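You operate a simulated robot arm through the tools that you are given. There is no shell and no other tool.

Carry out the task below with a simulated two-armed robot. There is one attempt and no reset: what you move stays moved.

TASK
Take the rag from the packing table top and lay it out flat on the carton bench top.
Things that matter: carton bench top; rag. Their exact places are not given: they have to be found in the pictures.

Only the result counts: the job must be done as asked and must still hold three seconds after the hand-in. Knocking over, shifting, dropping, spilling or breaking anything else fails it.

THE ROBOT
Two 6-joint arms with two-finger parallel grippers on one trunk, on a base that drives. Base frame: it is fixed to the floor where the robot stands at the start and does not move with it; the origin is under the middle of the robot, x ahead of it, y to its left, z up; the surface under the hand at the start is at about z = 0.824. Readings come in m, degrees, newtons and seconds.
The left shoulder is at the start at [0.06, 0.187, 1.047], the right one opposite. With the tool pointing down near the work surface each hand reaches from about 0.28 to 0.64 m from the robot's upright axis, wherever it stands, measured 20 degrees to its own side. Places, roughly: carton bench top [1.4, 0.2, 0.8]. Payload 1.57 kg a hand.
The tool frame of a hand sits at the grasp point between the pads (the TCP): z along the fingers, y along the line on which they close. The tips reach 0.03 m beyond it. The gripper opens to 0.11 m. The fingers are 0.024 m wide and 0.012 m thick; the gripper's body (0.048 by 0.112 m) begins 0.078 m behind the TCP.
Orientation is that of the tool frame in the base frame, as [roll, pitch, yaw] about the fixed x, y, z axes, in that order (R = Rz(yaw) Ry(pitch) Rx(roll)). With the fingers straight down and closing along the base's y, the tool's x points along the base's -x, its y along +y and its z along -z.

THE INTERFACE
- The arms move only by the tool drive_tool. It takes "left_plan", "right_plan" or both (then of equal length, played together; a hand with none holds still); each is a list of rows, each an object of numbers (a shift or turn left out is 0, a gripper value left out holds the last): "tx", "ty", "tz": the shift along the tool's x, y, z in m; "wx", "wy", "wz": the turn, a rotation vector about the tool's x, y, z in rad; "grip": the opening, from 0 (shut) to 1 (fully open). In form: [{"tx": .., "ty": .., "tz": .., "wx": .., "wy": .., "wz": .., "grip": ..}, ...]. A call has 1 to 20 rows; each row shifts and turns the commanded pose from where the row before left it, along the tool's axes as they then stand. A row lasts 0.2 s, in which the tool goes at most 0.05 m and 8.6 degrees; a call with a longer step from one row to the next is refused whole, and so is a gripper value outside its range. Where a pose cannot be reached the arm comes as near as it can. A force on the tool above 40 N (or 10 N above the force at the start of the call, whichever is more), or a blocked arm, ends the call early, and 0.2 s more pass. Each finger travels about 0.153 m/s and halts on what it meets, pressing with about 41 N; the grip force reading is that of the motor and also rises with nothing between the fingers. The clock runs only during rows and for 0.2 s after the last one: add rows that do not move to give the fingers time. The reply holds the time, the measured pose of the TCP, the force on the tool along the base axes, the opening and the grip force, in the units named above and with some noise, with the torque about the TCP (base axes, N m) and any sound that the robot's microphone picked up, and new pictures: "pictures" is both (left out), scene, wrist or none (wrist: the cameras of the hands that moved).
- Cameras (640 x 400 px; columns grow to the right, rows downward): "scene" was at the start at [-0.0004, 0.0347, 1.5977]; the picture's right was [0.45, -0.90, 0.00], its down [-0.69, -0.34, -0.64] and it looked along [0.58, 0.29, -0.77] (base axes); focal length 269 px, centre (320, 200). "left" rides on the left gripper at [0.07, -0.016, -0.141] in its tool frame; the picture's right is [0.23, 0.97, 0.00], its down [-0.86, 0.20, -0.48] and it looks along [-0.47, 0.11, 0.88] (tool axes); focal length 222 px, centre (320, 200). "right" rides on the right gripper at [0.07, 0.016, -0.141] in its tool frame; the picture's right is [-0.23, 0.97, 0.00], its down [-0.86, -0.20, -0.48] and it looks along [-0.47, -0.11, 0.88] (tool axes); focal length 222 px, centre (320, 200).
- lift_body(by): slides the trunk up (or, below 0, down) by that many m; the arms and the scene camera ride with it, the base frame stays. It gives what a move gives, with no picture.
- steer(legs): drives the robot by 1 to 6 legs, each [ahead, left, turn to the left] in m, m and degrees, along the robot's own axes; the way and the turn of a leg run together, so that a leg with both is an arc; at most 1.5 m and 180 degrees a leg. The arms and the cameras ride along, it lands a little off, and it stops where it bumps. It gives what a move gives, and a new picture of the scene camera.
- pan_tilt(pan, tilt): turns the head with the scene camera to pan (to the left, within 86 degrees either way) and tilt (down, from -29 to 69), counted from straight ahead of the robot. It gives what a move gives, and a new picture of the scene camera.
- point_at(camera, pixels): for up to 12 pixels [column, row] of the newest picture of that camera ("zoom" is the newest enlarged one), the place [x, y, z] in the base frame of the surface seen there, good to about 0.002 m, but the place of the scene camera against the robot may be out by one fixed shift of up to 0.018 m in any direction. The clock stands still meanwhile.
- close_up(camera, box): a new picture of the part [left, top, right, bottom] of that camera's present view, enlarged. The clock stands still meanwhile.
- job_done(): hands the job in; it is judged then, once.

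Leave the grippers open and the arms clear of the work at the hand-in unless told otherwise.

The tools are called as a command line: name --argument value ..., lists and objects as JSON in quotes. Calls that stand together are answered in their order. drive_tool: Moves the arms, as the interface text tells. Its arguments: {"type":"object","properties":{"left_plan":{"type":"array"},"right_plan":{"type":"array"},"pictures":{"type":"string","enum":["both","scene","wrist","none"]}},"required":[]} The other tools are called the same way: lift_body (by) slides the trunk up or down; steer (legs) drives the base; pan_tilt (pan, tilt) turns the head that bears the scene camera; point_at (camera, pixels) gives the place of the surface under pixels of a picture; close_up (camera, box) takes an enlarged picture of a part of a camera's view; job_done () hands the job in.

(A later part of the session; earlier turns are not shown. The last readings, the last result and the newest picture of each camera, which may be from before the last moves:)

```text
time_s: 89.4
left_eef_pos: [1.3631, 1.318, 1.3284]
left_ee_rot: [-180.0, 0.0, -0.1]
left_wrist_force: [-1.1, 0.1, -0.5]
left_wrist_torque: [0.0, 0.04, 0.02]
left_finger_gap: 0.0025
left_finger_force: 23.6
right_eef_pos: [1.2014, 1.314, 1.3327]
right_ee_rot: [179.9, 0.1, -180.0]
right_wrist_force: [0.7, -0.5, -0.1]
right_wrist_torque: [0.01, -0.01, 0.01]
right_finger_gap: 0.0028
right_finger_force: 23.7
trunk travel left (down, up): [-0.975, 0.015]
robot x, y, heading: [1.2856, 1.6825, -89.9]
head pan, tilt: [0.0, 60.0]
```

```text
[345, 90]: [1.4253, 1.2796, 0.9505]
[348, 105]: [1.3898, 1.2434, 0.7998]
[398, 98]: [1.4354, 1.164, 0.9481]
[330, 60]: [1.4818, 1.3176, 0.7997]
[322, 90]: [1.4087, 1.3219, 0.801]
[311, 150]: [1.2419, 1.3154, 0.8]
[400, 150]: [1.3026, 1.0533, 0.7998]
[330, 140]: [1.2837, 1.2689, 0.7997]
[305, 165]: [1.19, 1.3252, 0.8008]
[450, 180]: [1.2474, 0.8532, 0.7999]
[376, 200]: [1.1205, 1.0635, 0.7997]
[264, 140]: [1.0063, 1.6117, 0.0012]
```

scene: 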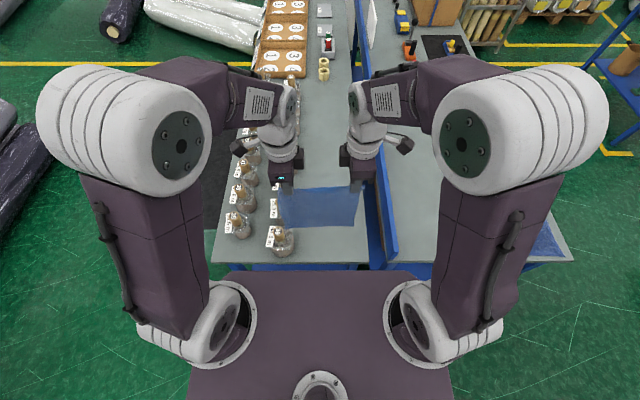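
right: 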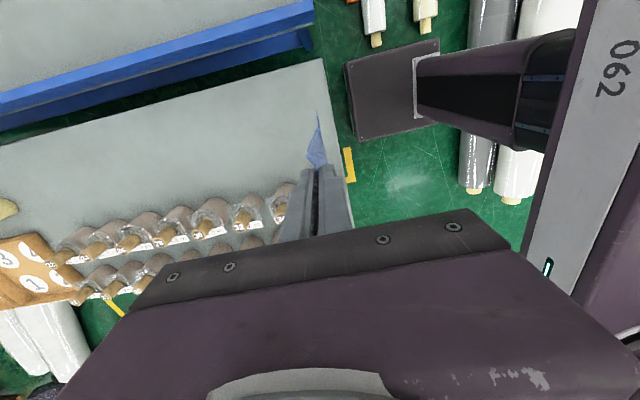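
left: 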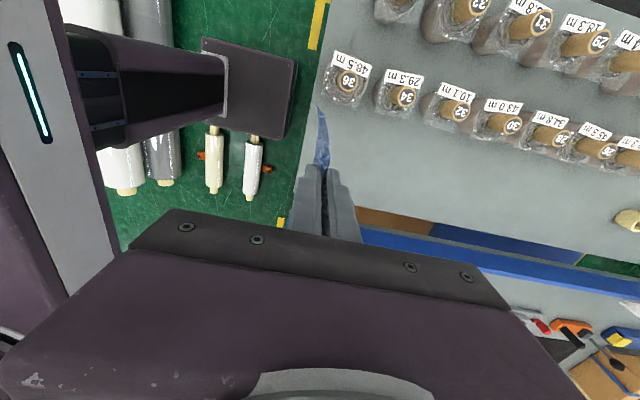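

The real bench top runs from x 1.09 to about 1.69, y up to 1.34, at z 0.800, and the bobbins start at x 1.385. So I'll lay the rag with its centre at x≈1.235, between y≈1.05 and 1.30. First I tilt both hands 45° so the fingertips point away from me (left wx −, right wx +), and shift them 4.7 cm toward −x.

drive_tool --left_plan '[{"wx": -0.131, "tx": -0.008}, {"wx": -0.131, "tx": -0.008}, {"wx": -0.131, "tx": -0.008}, {"wx": -0.131, "tx": -0.008}, {"wx": -0.131, "tx": -0.008}, {"wx": -0.131, "tx": -0.007}, {}]' --right_plan '[{"wx": 0.131, "tx": 0.008}, {"wx": 0.131, "tx": 0.008}, {"wx": 0.131, "tx": 0.008}, {"wx": 0.131, "tx": 0.008}, {"wx": 0.131, "tx": 0.008}, {"wx": 0.131, "tx": 0.007}, {}]'

```text
time_s: 91.0
left_eef_pos: [1.3106, 1.3142, 1.3315]
left_ee_rot: [135.0, -0.2, 0.0]
left_wrist_force: [-0.3, 0.3, 0.7]
left_wrist_torque: [0.04, 0.03, -0.03]
left_finger_gap: 0.0023
left_finger_force: 24.2
left hand out of reach, approached as far as the arm can: row 6
right_eef_pos: [1.1663, 1.2801, 1.3489]
right_ee_rot: [-140.5, -1.2, 179.2]
right_wrist_force: [1.1, -0.2, -0.3]
right_wrist_torque: [0.01, -0.01, -0.01]
right_finger_gap: 0.0027
right_finger_force: 23.7
right hand out of reach, approached as far as the arm can: row 5, 6
trunk travel left (down, up): [-0.975, 0.015]
robot x, y, heading: [1.2889, 1.6822, -90.2]
head pan, tilt: [0.0, 60.0]
```

scene: 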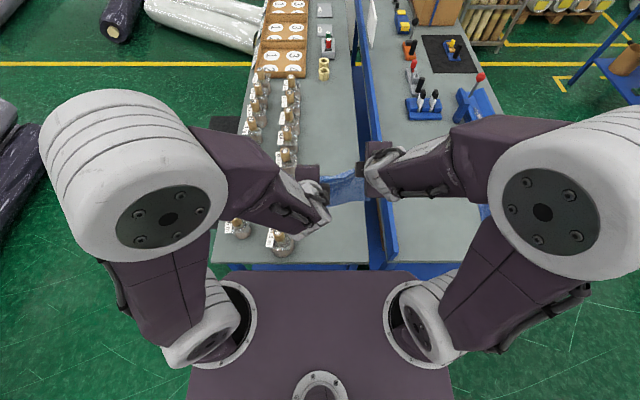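
right: 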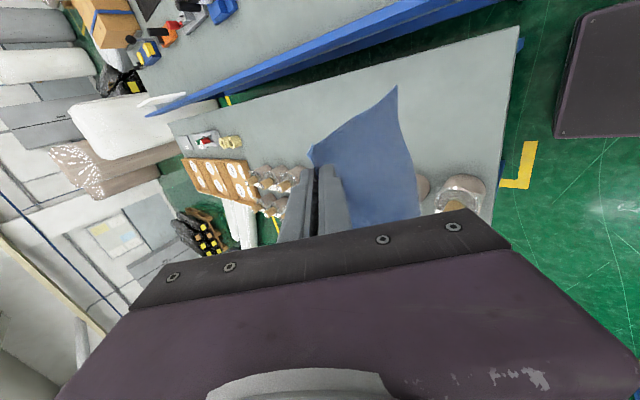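
left: 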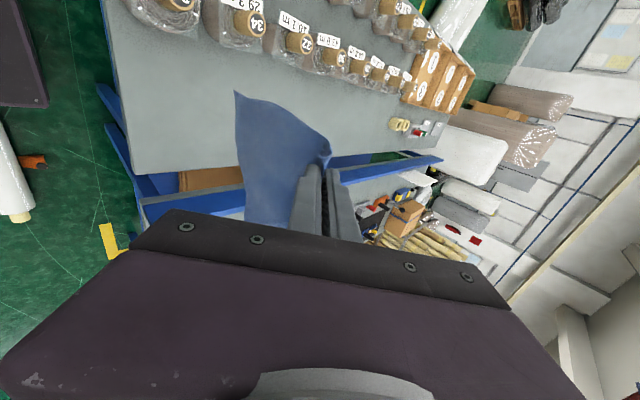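

The left hand made the full tilt. The right is a little short because it's close to the body. Moving forward should fix that, so I move both hands 0.2 m forward (away from me) at the same height.

drive_tool --left_plan '[{"ty": 0.0283, "tz": 0.0283}, {"ty": 0.0283, "tz": 0.0283}, {"ty": 0.0283, "tz": 0.0283}, {"ty": 0.0283, "tz": 0.0283}, {"ty": 0.0283, "tz": 0.0283}, {}]' --right_plan '[{"ty": -0.0283, "tz": 0.0283}, {"ty": -0.0283, "tz": 0.0283}, {"ty": -0.0283, "tz": 0.0283}, {"ty": -0.0283, "tz": 0.0283}, {"ty": -0.0283, "tz": 0.0283}, {}]'

```text
time_s: 92.4
left_eef_pos: [1.3137, 1.1135, 1.33]
left_ee_rot: [135.0, 0.0, 0.0]
left_wrist_force: [0.1, -0.3, 0.3]
left_wrist_torque: [0.05, 0.01, -0.03]
left_finger_gap: 0.0025
left_finger_force: 23.9
right_eef_pos: [1.1629, 1.0835, 1.3392]
right_ee_rot: [-138.8, -0.8, 179.3]
right_wrist_force: [-1.0, 1.0, 0.4]
right_wrist_torque: [0.01, 0.03, -0.01]
right_finger_gap: 0.0024
right_finger_force: 23.5
trunk travel left (down, up): [-0.975, 0.015]
robot x, y, heading: [1.2871, 1.6883, -89.7]
head pan, tilt: [0.0, 60.0]
```

scene: 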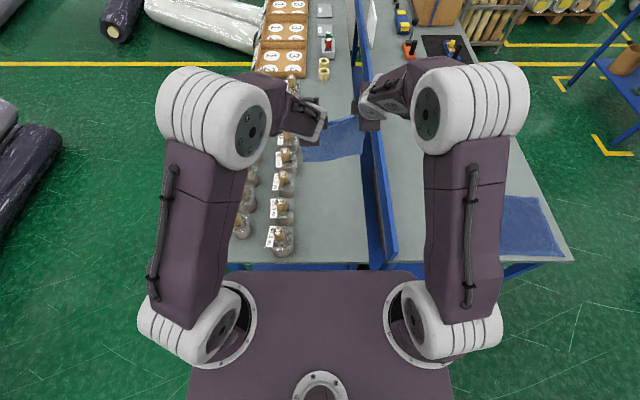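
right: 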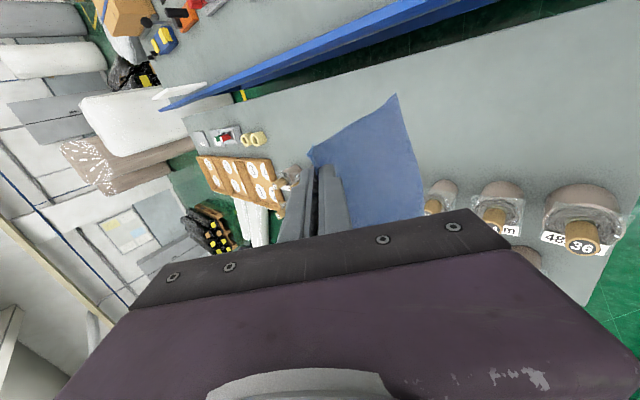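
left: 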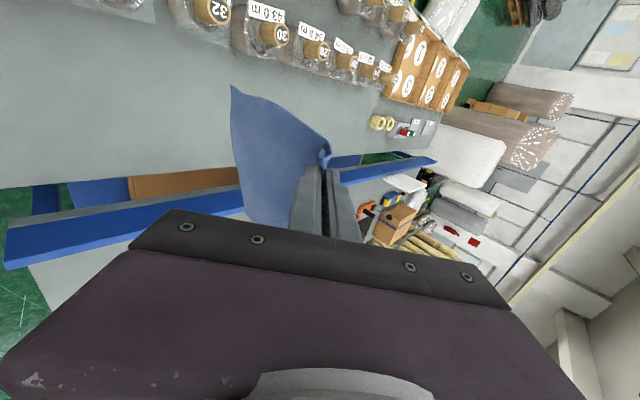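

The right hand's pose settled slightly differently (y 1.0835, tilt 41°). I'll align both: left 3 cm forward, right lowered 9 mm, shifted 9 mm toward −x and tilted the remaining 4°.

drive_tool --left_plan '[{"ty": 0.0106, "tz": 0.0106}, {"ty": 0.0106, "tz": 0.0106}, {}]' --right_plan '[{"tx": 0.0045, "ty": 0.003, "tz": 0.0033, "wx": 0.033}, {"tx": 0.0045, "ty": 0.003, "tz": 0.0033, "wx": 0.033}, {}]' --pictures "none"

```text
time_s: 93.2
left_eef_pos: [1.3127, 1.0857, 1.3319]
left_ee_rot: [134.9, -0.1, 0.0]
left_wrist_force: [0.7, -0.4, 0.1]
left_wrist_torque: [0.06, -0.01, -0.01]
left_finger_gap: 0.0026
left_finger_force: 24.0
right_eef_pos: [1.157, 1.0838, 1.3356]
right_ee_rot: [-136.6, -1.3, 179.0]
right_wrist_force: [0.3, 0.1, -0.3]
right_wrist_torque: [0.03, 0.02, 0.03]
right_finger_gap: 0.0023
right_finger_force: 23.9
right hand out of reach, approached as far as the arm can: row 1, 2
trunk travel left (down, up): [-0.975, 0.015]
robot x, y, heading: [1.2842, 1.6842, -89.8]
head pan, tilt: [0.0, 60.0]
```

Both hands now hold the edge level and nearly parallel (y≈1.085, z≈1.333, tilt about 44°). I lower the trunk by 0.24 m so the rag's free edge comes down just above the bench.

lift_body --by -0.24

drive_tool --left_plan '[{}]' --right_plan '[{}]'

```text
time_s: 95.7
left_eef_pos: [1.313, 1.0838, 1.092]
left_ee_rot: [135.0, -0.2, 0.1]
left_wrist_force: [0.1, 0.4, 0.0]
left_wrist_torque: [0.04, -0.02, 0.02]
left_finger_gap: 0.0024
left_finger_force: 24.2
right_eef_pos: [1.1557, 1.0805, 1.0953]
right_ee_rot: [-136.7, -1.2, 178.9]
right_wrist_force: [-0.6, 0.4, -0.6]
right_wrist_torque: [0.06, 0.01, 0.02]
right_finger_gap: 0.0028
right_finger_force: 24.0
trunk travel left (down, up): [-0.735, 0.255]
robot x, y, heading: [1.2823, 1.6831, -90.1]
head pan, tilt: [0.0, 60.0]
```

```text
time_s: 96.1
left_eef_pos: [1.3123, 1.0831, 1.0906]
left_ee_rot: [135.0, -0.2, 0.0]
left_wrist_force: [0.0, 0.2, 0.1]
left_wrist_torque: [0.05, 0.0, -0.03]
left_finger_gap: 0.0024
left_finger_force: 23.5
right_eef_pos: [1.1568, 1.0812, 1.0952]
right_ee_rot: [-136.7, -1.4, 178.9]
right_wrist_force: [-0.9, -0.2, 0.4]
right_wrist_torque: [0.03, 0.02, -0.03]
right_finger_gap: 0.0024
right_finger_force: 24.2
trunk travel left (down, up): [-0.735, 0.255]
robot x, y, heading: [1.2878, 1.6818, -89.8]
head pan, tilt: [0.0, 60.0]
```

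scene: 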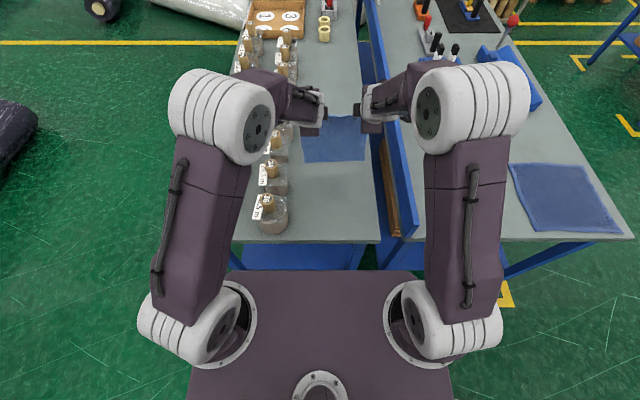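
right: 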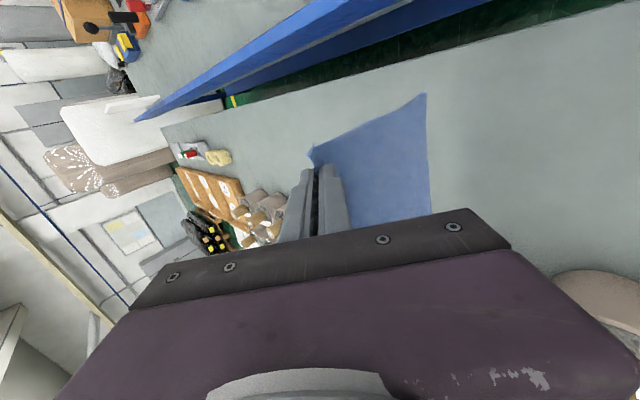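
left: 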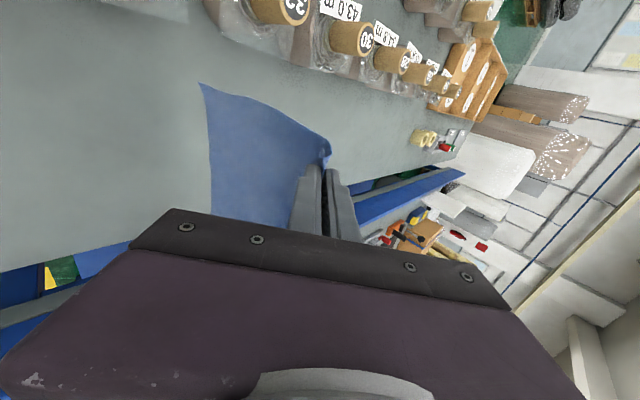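

The rag hangs above the bench. I'll measure its bottom corners: right picture (424,97), left picture (203,87).

point_at --camera "right" --pixels '[[422, 99], [424, 140], [426, 180], [380, 120], [318, 150], [430, 200], [350, 138]]'

point_at --camera "left" --pixels '[[204, 88], [212, 130], [216, 170], [260, 130], [325, 150], [214, 205], [290, 122]]'

point_at --camera "scene" --pixels '[[307, 162], [335, 161], [363, 160], [330, 140], [310, 135], [360, 135], [335, 120]]'

```text
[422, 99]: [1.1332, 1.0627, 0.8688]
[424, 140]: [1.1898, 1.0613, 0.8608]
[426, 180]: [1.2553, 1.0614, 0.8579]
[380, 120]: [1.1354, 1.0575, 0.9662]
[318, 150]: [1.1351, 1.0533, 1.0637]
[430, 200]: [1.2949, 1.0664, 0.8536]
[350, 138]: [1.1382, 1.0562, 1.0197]
```

```text
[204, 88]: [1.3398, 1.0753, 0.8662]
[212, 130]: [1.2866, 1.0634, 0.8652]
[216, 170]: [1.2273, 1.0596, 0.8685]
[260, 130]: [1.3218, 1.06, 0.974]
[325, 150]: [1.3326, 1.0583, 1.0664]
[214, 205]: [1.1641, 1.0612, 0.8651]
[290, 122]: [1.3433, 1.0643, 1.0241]
```

```text
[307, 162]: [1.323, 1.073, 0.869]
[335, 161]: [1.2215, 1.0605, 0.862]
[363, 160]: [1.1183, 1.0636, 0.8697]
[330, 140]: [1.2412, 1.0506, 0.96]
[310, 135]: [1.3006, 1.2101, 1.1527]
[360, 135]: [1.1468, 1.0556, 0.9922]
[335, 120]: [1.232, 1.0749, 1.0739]
```

The rag's bottom edge hangs level at z≈0.865, y≈1.062, spanning x 1.133–1.342, which is right over the free strip. I lower 5 cm while moving 2 cm forward, so the free edge comes just above the bench at y≈1.045.

drive_tool --left_plan '[{"ty": -0.00707, "tz": 0.01655}, {"ty": -0.00707, "tz": 0.01655}, {"ty": -0.00707, "tz": 0.01655}, {}, {}]' --right_plan '[{"ty": 0.00658, "tz": 0.01676}, {"ty": 0.00658, "tz": 0.01676}, {"ty": 0.00658, "tz": 0.01676}, {}, {}]'

```text
time_s: 97.3
left_eef_pos: [1.3125, 1.064, 1.0418]
left_ee_rot: [135.1, -0.1, 0.0]
left_wrist_force: [-0.4, 0.2, -0.1]
left_wrist_torque: [0.01, -0.03, 0.03]
left_finger_gap: 0.0025
left_finger_force: 23.6
right_eef_pos: [1.1535, 1.062, 1.0478]
right_ee_rot: [-136.7, -1.3, 178.9]
right_wrist_force: [-0.6, 1.0, -0.3]
right_wrist_torque: [0.07, 0.0, 0.0]
right_finger_gap: 0.0026
right_finger_force: 24.2
trunk travel left (down, up): [-0.735, 0.255]
robot x, y, heading: [1.285, 1.6841, -89.9]
head pan, tilt: [0.0, 60.0]
```

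scene: 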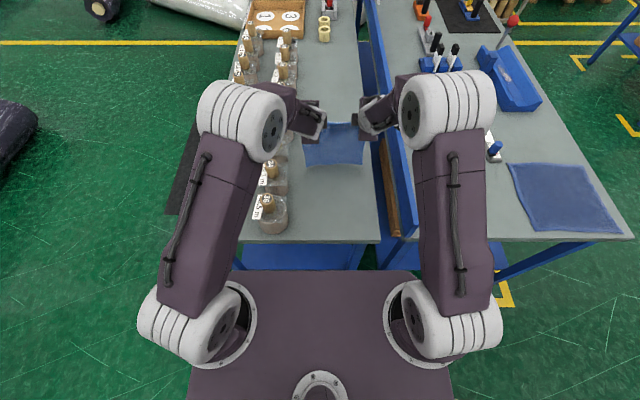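
right: 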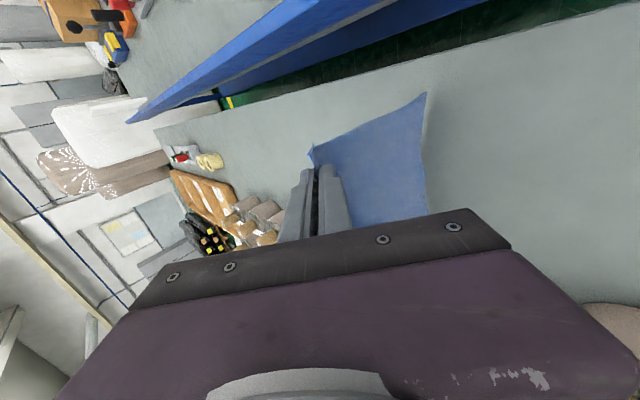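
left: 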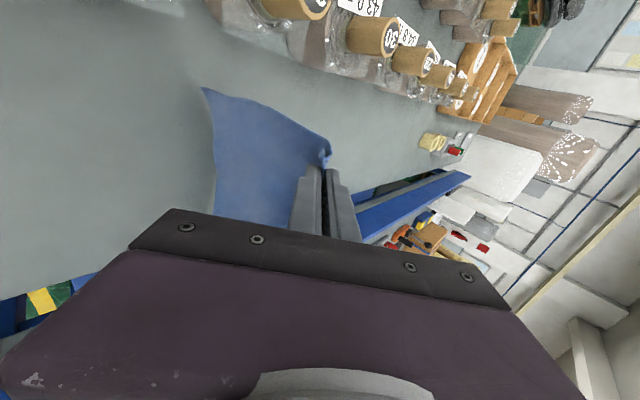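

The free edge is about 1.5 cm above the bench. Now I start laying: both hands go down and back toward me along a curve, so the far edge touches first and stays behind. I'll stop halfway to check.

drive_tool --left_plan '[{"ty": -0.01344, "tz": 0.00778}, {"ty": -0.01909, "tz": -0.00071}, {"ty": -0.02333, "tz": -0.00212}, {"ty": -0.02404, "tz": -0.00283}, {"ty": -0.02333, "tz": -0.00212}, {"ty": -0.02333, "tz": -0.00212}, {}]' --right_plan '[{"ty": 0.01663, "tz": 0.01182}, {"ty": 0.01911, "tz": -0.00014}, {"ty": 0.02339, "tz": -0.00143}, {"ty": 0.02412, "tz": -0.00211}, {"ty": 0.02339, "tz": -0.00143}, {"ty": 0.02339, "tz": -0.00143}, {}]'

```text
time_s: 98.9
left_eef_pos: [1.3141, 1.1551, 0.953]
left_ee_rot: [135.0, -0.1, 0.0]
left_wrist_force: [-0.5, 0.0, -0.8]
left_wrist_torque: [0.03, 0.0, -0.01]
left_finger_gap: 0.0023
left_finger_force: 23.9
right_eef_pos: [1.1558, 1.1514, 0.9529]
right_ee_rot: [-136.8, -1.3, 178.9]
right_wrist_force: [0.7, -0.9, -0.1]
right_wrist_torque: [0.01, -0.02, 0.0]
right_finger_gap: 0.0025
right_finger_force: 23.4
trunk travel left (down, up): [-0.735, 0.255]
robot x, y, heading: [1.2879, 1.6801, -90.0]
head pan, tilt: [0.0, 60.0]
```

scene: 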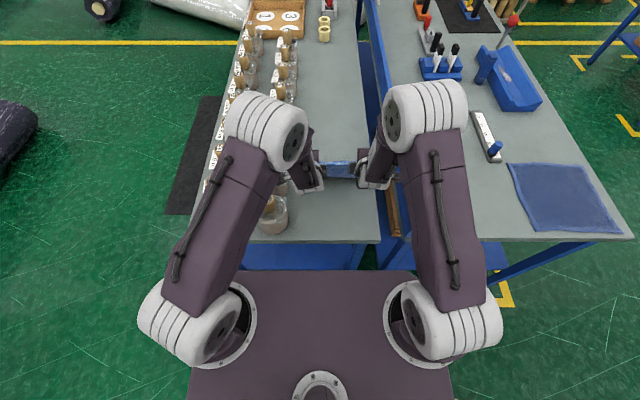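
right: 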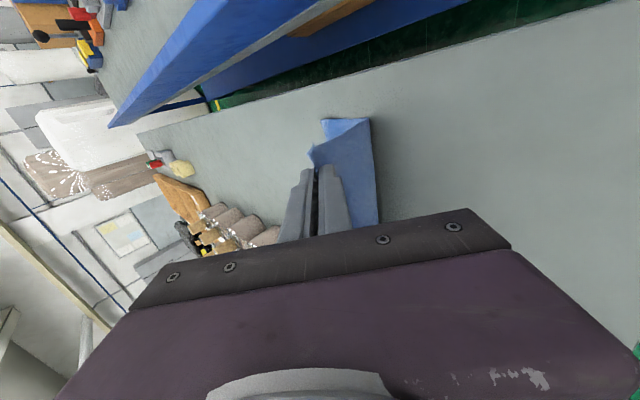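
left: 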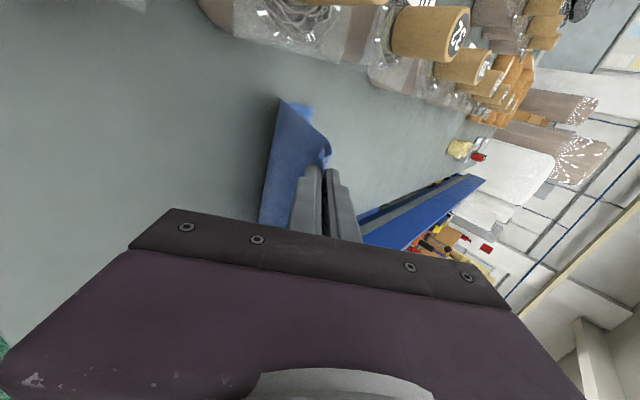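

The rag seems to form an L: hanging down, then lying forward on the bench. I'll zoom in and measure the far edge.

close_up --camera "right" --box '[280, 90, 440, 240]'

point_at --camera "right" --pixels '[[326, 123], [340, 128], [366, 122], [368, 140], [375, 180], [345, 150], [376, 215]]'

point_at --camera "left" --pixels '[[285, 104], [310, 110], [300, 120], [278, 140], [268, 190], [300, 145], [264, 215]]'

point_at --camera "scene" --pixels '[[325, 166], [340, 165], [352, 166], [340, 174], [340, 160], [330, 178]]'

```text
2.67 times, centred on (360, 165) of right
```

zoom: 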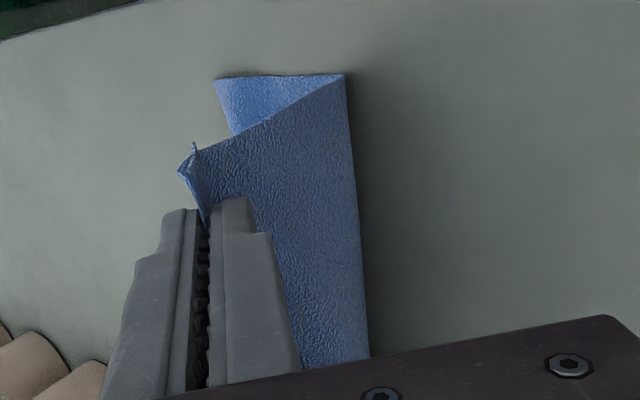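

```text
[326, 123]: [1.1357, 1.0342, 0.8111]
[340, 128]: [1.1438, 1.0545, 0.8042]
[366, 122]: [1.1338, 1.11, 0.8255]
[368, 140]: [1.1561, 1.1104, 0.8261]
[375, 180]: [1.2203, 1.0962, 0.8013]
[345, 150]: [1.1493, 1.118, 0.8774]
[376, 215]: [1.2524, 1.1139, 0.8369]
```

```text
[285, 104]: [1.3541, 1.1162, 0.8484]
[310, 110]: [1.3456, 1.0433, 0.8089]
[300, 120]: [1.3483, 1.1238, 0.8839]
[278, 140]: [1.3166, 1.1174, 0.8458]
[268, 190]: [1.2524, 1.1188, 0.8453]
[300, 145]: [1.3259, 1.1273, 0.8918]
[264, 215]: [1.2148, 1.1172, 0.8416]
```

```text
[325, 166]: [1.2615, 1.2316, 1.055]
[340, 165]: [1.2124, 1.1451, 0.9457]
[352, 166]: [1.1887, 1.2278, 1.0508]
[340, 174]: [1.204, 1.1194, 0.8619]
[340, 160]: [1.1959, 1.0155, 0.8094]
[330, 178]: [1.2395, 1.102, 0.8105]
```

The far edge lies flat at y≈1.04, x 1.136–1.35, with about 7 cm laid already. I continue the curve down and back.

drive_tool --left_plan '[{"ty": -0.02263, "tz": -0.00141}, {"ty": -0.02192, "tz": -0.00071}, {"ty": -0.02192, "tz": -0.00071}, {"ty": -0.02121, "tz": 0}, {"ty": -0.0198, "tz": 0.00141}, {"ty": -0.01838, "tz": 0.00141}, {}]' --right_plan '[{"ty": 0.02267, "tz": -0.00074}, {"ty": 0.02194, "tz": -6e-05}, {"ty": 0.02194, "tz": -6e-05}, {"ty": 0.02121, "tz": 0.00063}, {"ty": 0.01975, "tz": 0.002}, {"ty": 0.01834, "tz": 0.00196}, {}]'

```text
time_s: 100.5
left_eef_pos: [1.3122, 1.2448, 0.8659]
left_ee_rot: [135.1, -0.1, 0.1]
left_wrist_force: [-0.3, -0.8, -0.6]
left_wrist_torque: [0.04, 0.01, -0.04]
left_finger_gap: 0.0024
left_finger_force: 24.7
right_eef_pos: [1.1597, 1.2423, 0.8641]
right_ee_rot: [-136.6, -1.6, 178.6]
right_wrist_force: [-0.3, 0.1, 0.2]
right_wrist_torque: [0.02, 0.01, 0.04]
right_finger_gap: 0.0022
right_finger_force: 24.1
right hand out of reach, approached as far as the arm can: row 5
trunk travel left (down, up): [-0.735, 0.255]
robot x, y, heading: [1.2864, 1.6851, -89.7]
head pan, tilt: [0.0, 60.0]
```

scene: 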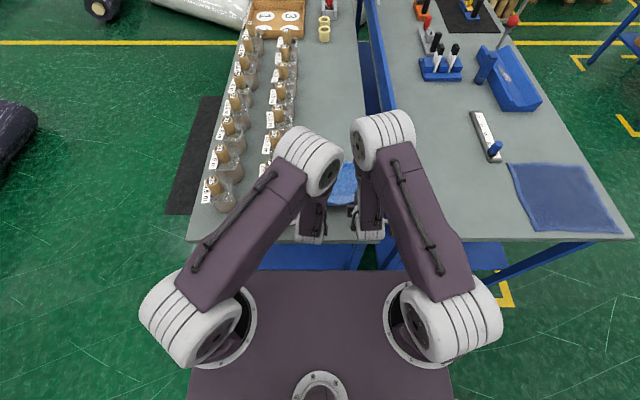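
right: 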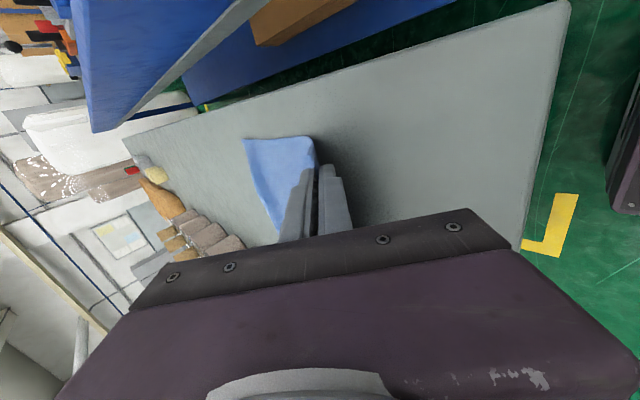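
left: 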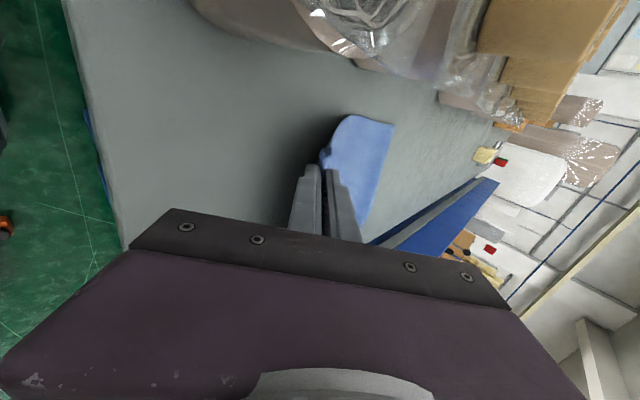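

The rag is nearly laid: the tips are at h≈4.5 cm and y≈1.224. The elbows are getting close together, so I do the last 2 cm backward with small arm steps and the last bit down with the trunk.

drive_tool --left_plan '[{"ty": -0.01202, "tz": -0.00212}, {"ty": -0.01202, "tz": -0.00212}, {}]' --right_plan '[{"ty": 0.01208, "tz": -0.00176}, {"ty": 0.01208, "tz": -0.00176}, {}]' --pictures "wrist"

```text
time_s: 101.3
left_eef_pos: [1.3131, 1.2646, 0.8512]
left_ee_rot: [135.0, -0.1, 0.0]
left_wrist_force: [-0.8, -0.5, -0.4]
left_wrist_torque: [0.04, 0.03, -0.02]
left_finger_gap: 0.0025
left_finger_force: 23.5
right_eef_pos: [1.1579, 1.2611, 0.8504]
right_ee_rot: [-136.7, -1.5, 178.7]
right_wrist_force: [-0.4, -1.3, -0.1]
right_wrist_torque: [0.02, 0.01, -0.01]
right_finger_gap: 0.0024
right_finger_force: 24.7
trunk travel left (down, up): [-0.735, 0.255]
robot x, y, heading: [1.2914, 1.6812, -90.1]
head pan, tilt: [0.0, 60.0]
```

right: 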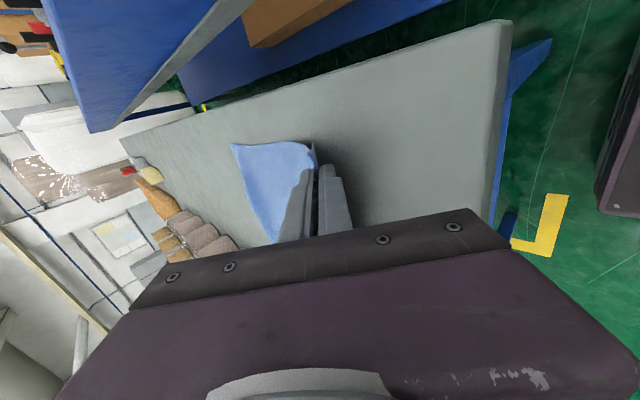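
left: 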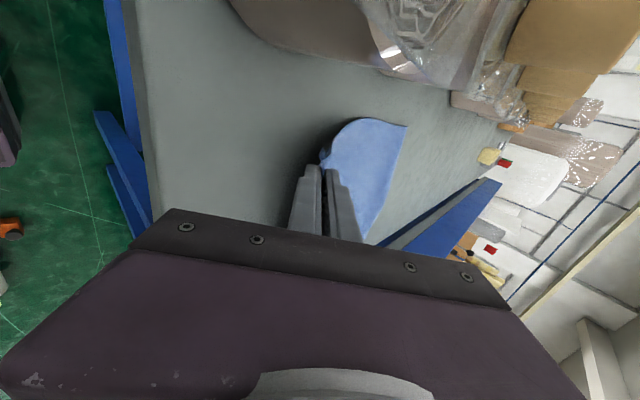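

Both hands are at TCP z≈0.851. I lower the trunk 13 mm so the tips come close to the bench, then check the rag's lay.

lift_body --by -0.013

drive_tool --left_plan '[{}]' --right_plan '[{}]'

close_up --camera "right" --box '[190, 110, 390, 250]'

close_up --camera "left" --box '[270, 90, 450, 260]'

```text
time_s: 102.0
left_eef_pos: [1.3131, 1.2633, 0.838]
left_ee_rot: [134.9, -0.1, 0.1]
left_wrist_force: [-0.2, -0.1, 0.0]
left_wrist_torque: [0.02, 0.0, -0.01]
left_finger_gap: 0.0026
left_finger_force: 24.1
right_eef_pos: [1.1579, 1.2601, 0.8359]
right_ee_rot: [-136.5, -1.4, 178.6]
right_wrist_force: [-0.2, 0.6, 0.5]
right_wrist_torque: [0.05, 0.0, 0.02]
right_finger_gap: 0.0025
right_finger_force: 23.8
trunk travel left (down, up): [-0.722, 0.268]
robot x, y, heading: [1.287, 1.6771, -89.7]
head pan, tilt: [0.0, 60.0]
```

```text
time_s: 102.3
left_eef_pos: [1.313, 1.2637, 0.8383]
left_ee_rot: [135.0, 0.0, 0.0]
left_wrist_force: [-0.5, -0.6, -0.6]
left_wrist_torque: [0.05, 0.0, -0.03]
left_finger_gap: 0.0026
left_finger_force: 24.1
right_eef_pos: [1.1595, 1.2616, 0.8365]
right_ee_rot: [-136.6, -1.5, 178.7]
right_wrist_force: [-1.2, -0.3, -0.1]
right_wrist_torque: [0.04, 0.02, 0.03]
right_finger_gap: 0.0024
right_finger_force: 23.9
trunk travel left (down, up): [-0.722, 0.268]
robot x, y, heading: [1.2889, 1.6863, -89.9]
head pan, tilt: [0.0, 60.0]
```

scene: 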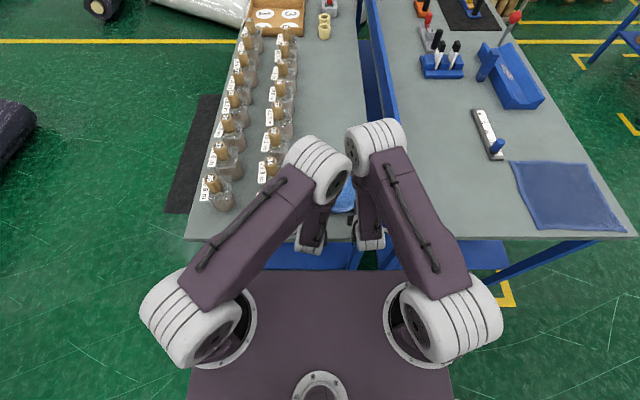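
right: 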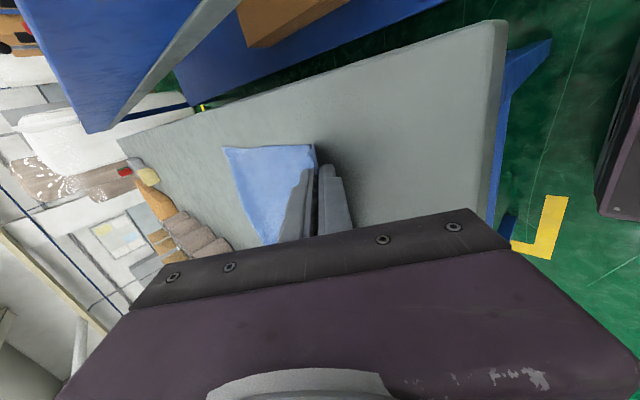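
left: 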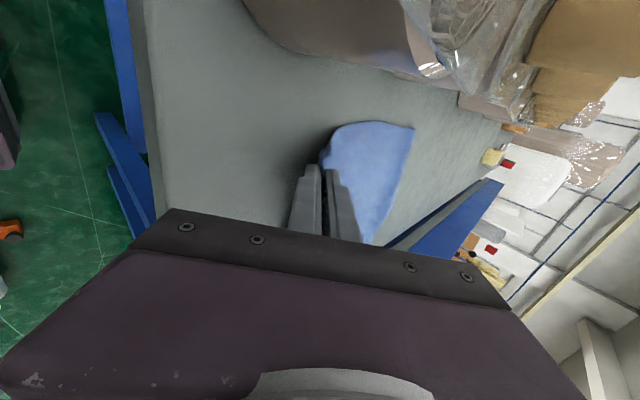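

```text
2.86 times, centred on (290, 180) of right
```

zoom: 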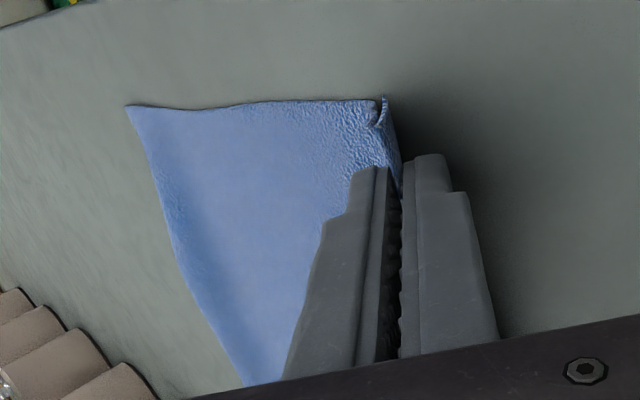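

```text
2.35 times, centred on (360, 175) of left
```

zoom: 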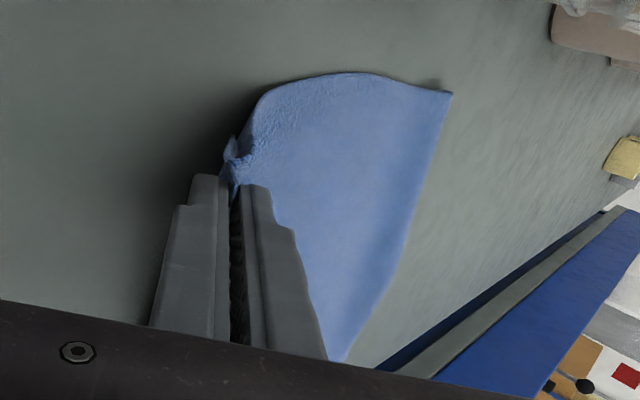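

The rag lies forward nicely, and only the pinched lip still stands at the fingers. I'll measure the rag surface and far edge heights from both wrist cameras.

point_at --camera "right" --pixels '[[228, 150], [240, 190], [260, 230], [260, 160], [290, 150], [310, 147], [313, 152], [280, 180]]'

point_at --camera "left" --pixels '[[409, 130], [400, 170], [375, 225], [370, 124], [340, 132], [330, 145], [360, 160], [322, 160]]'

```text
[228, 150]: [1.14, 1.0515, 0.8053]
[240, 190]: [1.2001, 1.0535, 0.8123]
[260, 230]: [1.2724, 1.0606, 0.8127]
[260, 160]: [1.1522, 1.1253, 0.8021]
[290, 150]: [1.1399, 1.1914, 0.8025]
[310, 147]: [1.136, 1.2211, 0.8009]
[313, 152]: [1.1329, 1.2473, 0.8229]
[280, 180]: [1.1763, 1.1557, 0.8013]
```

```text
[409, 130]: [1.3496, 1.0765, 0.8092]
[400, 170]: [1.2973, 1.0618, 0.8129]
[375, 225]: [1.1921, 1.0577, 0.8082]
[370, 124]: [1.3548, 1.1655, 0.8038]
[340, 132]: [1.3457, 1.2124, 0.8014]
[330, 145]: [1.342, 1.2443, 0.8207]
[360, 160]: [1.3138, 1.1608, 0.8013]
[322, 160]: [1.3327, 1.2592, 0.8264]
```

Rag surface is at z 0.801–0.813: far edge at y≈1.05–1.075, pinch line at y≈1.245, x from 1.135 to 1.353. It fits between the bench edge and the bobbins. Now I open both grippers slightly (about 13 mm) to release the lip.

drive_tool --left_plan '[{"grip": 0.06}, {"grip": 0.12}, {}]' --right_plan '[{"grip": 0.06}, {"grip": 0.12}, {}]' --pictures "wrist"

close_up --camera "right" --box '[190, 110, 390, 250]'

close_up --camera "left" --box '[270, 90, 450, 260]'

```text
time_s: 103.2
left_eef_pos: [1.313, 1.2645, 0.8375]
left_ee_rot: [135.1, 0.0, 0.0]
left_wrist_force: [0.1, 0.3, -0.6]
left_wrist_torque: [0.03, 0.0, 0.02]
left_finger_gap: 0.0136
left_finger_force: 0.1
right_eef_pos: [1.1586, 1.262, 0.8373]
right_ee_rot: [-136.6, -1.6, 178.6]
right_wrist_force: [0.2, 0.0, 0.1]
right_wrist_torque: [0.02, 0.0, 0.04]
right_finger_gap: 0.013
right_finger_force: 0.0
trunk travel left (down, up): [-0.722, 0.268]
robot x, y, heading: [1.2877, 1.6788, -90.1]
head pan, tilt: [0.0, 60.0]
```

right: 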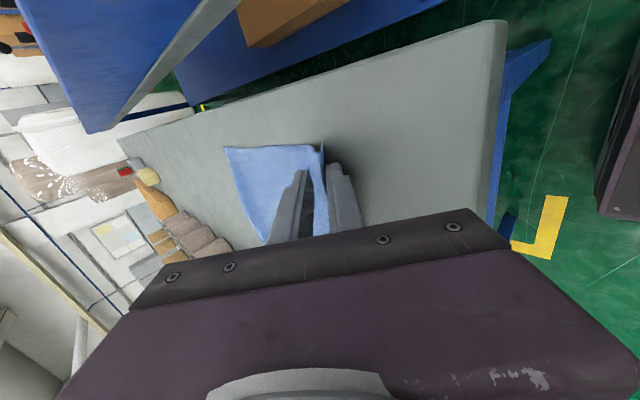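
left: 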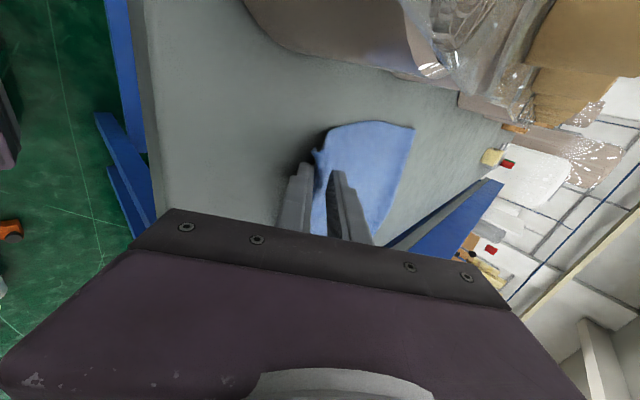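

```text
2.86 times, centred on (290, 180) of right
```

zoom: 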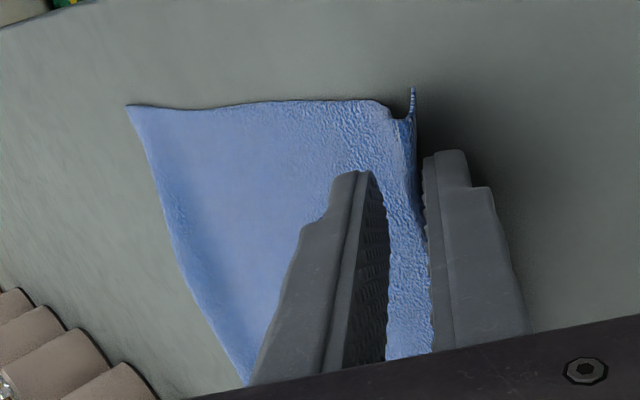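

```text
2.35 times, centred on (360, 175) of left
```

zoom: 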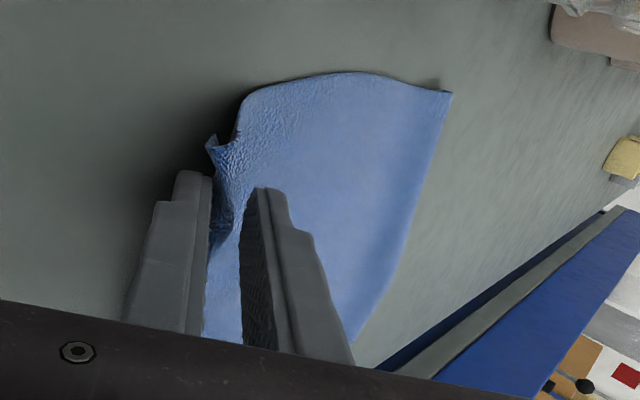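

The lip is free and leans on the near finger. If I now back the whole robot off 6 cm, the far (upper) finger will sweep the lip toward me, so it unfolds outward and lies flat.

steer --legs '[[-0.06, 0.0, 0.0]]'

drive_tool --left_plan '[{}]' --right_plan '[{}]' --pictures "wrist"

close_up --camera "right" --box '[140, 90, 390, 250]'

close_up --camera "left" --box '[250, 90, 480, 260]'

```text
time_s: 104.1
left_eef_pos: [1.3125, 1.3248, 0.8394]
left_ee_rot: [134.9, -0.1, 0.0]
left_wrist_force: [-0.7, 1.1, 0.0]
left_wrist_torque: [0.01, 0.01, 0.0]
left_finger_gap: 0.0132
left_finger_force: 0.2
right_eef_pos: [1.1588, 1.3217, 0.8379]
right_ee_rot: [-136.5, -1.5, 178.7]
right_wrist_force: [0.5, 0.2, 0.7]
right_wrist_torque: [0.02, 0.02, 0.02]
right_finger_gap: 0.0131
right_finger_force: 0.0
trunk travel left (down, up): [-0.722, 0.268]
robot x, y, heading: [1.2843, 1.7479, -90.0]
head pan, tilt: [0.0, 60.0]
```

scene: 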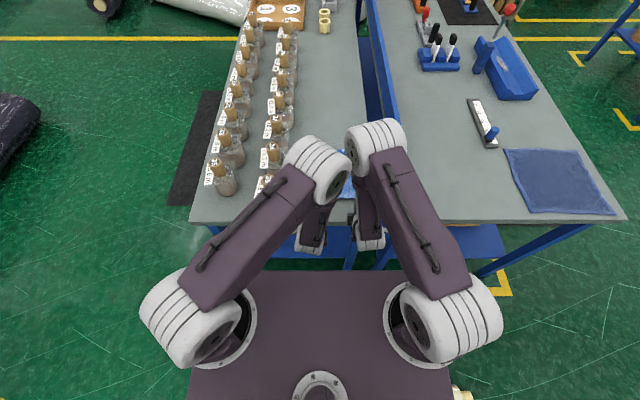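

```text
time_s: 104.5
left_eef_pos: [1.3123, 1.3216, 0.837]
left_ee_rot: [135.0, 0.0, 0.1]
left_wrist_force: [0.0, 0.2, 0.3]
left_wrist_torque: [0.01, 0.0, 0.01]
left_finger_gap: 0.0135
left_finger_force: 0.0
right_eef_pos: [1.1585, 1.3205, 0.8359]
right_ee_rot: [-136.7, -1.6, 178.8]
right_wrist_force: [-0.2, -0.6, -1.1]
right_wrist_torque: [0.0, 0.0, 0.02]
right_finger_gap: 0.013
right_finger_force: 0.0
trunk travel left (down, up): [-0.722, 0.268]
robot x, y, heading: [1.2854, 1.7439, -90.0]
head pan, tilt: [0.0, 60.0]
```

right: 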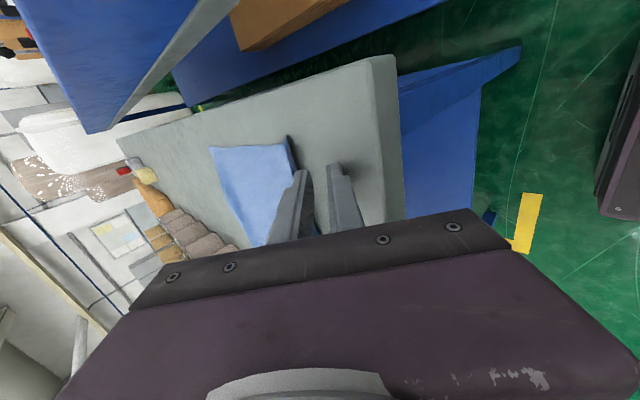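
left: 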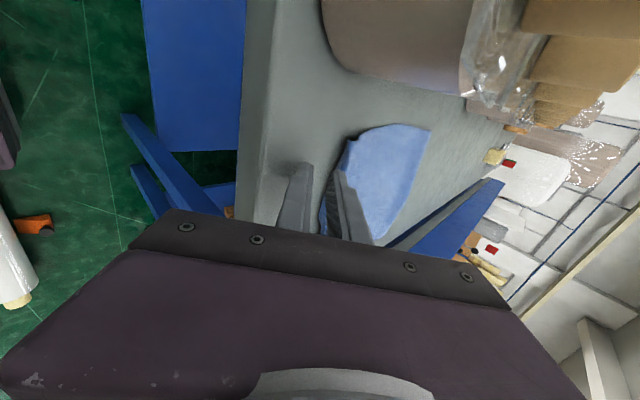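

```text
2.50 times, centred on (265, 170) of right
```

zoom: 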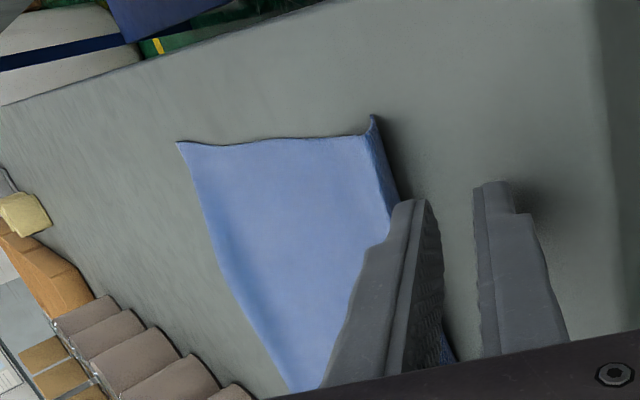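

```text
2.35 times, centred on (365, 175) of left
```

zoom: 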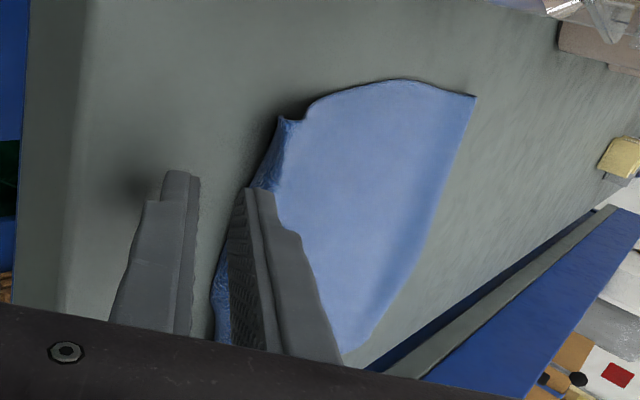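

The upper finger is pushing the lip outward; it still stands beside the finger. I back off another 5 cm so the fingers pass beyond the edge.

steer --legs '[[-0.05, 0.0, 0.0]]'

drive_tool --left_plan '[{}]' --right_plan '[{}]' --pictures "wrist"

close_up --camera "right" --box '[140, 90, 390, 250]'

close_up --camera "left" --box '[250, 90, 480, 260]'

```text
time_s: 105.4
left_eef_pos: [1.3126, 1.3697, 0.8366]
left_ee_rot: [135.2, -0.1, 0.2]
left_wrist_force: [-0.1, 0.4, -0.4]
left_wrist_torque: [0.01, 0.0, -0.03]
left_finger_gap: 0.0131
left_finger_force: 0.1
right_eef_pos: [1.1601, 1.3667, 0.8368]
right_ee_rot: [-136.7, -1.5, 178.8]
right_wrist_force: [1.4, -0.7, 0.7]
right_wrist_torque: [-0.03, -0.03, -0.03]
right_finger_gap: 0.013
right_finger_force: 0.0
trunk travel left (down, up): [-0.722, 0.268]
robot x, y, heading: [1.2864, 1.7906, -90.0]
head pan, tilt: [0.0, 60.0]
```

scene: 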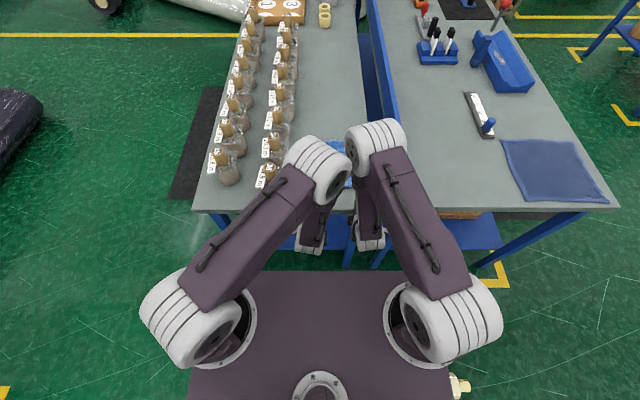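

```text
time_s: 105.8
left_eef_pos: [1.3129, 1.3693, 0.8381]
left_ee_rot: [135.1, -0.1, 0.2]
left_wrist_force: [-0.4, 0.8, 0.6]
left_wrist_torque: [0.01, 0.01, 0.02]
left_finger_gap: 0.0131
left_finger_force: 0.1
right_eef_pos: [1.1592, 1.3666, 0.8352]
right_ee_rot: [-136.6, -1.5, 178.7]
right_wrist_force: [0.3, -0.5, 0.0]
right_wrist_torque: [-0.03, 0.01, 0.02]
right_finger_gap: 0.0132
right_finger_force: 0.0
trunk travel left (down, up): [-0.722, 0.268]
robot x, y, heading: [1.2882, 1.7968, -90.2]
head pan, tilt: [0.0, 60.0]
```

right: 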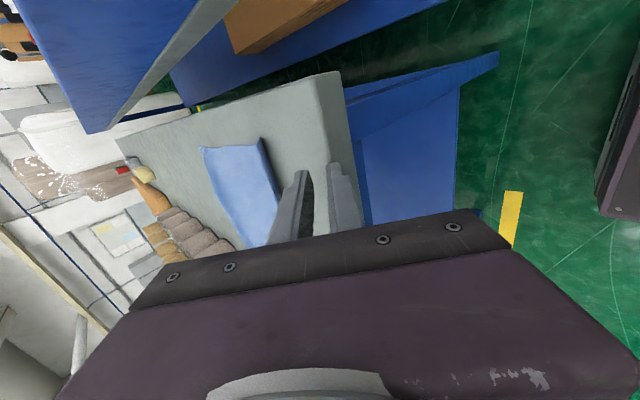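
left: 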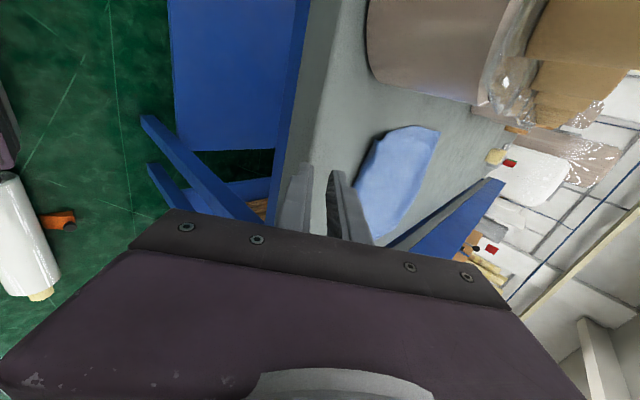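

```text
2.50 times, centred on (265, 170) of right
```

zoom: 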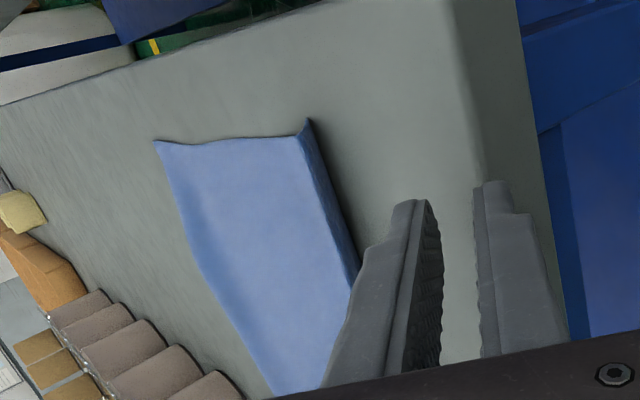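

```text
2.35 times, centred on (365, 175) of left
```

zoom: 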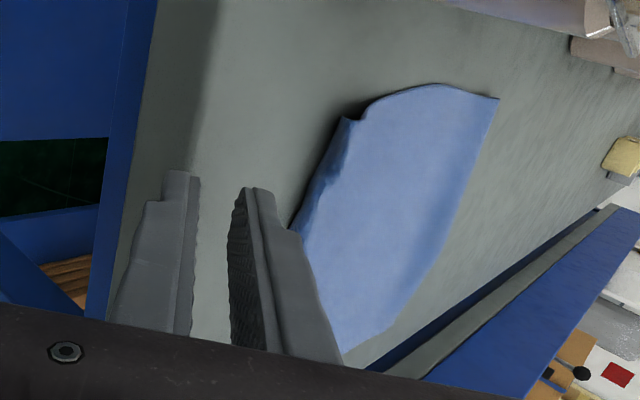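

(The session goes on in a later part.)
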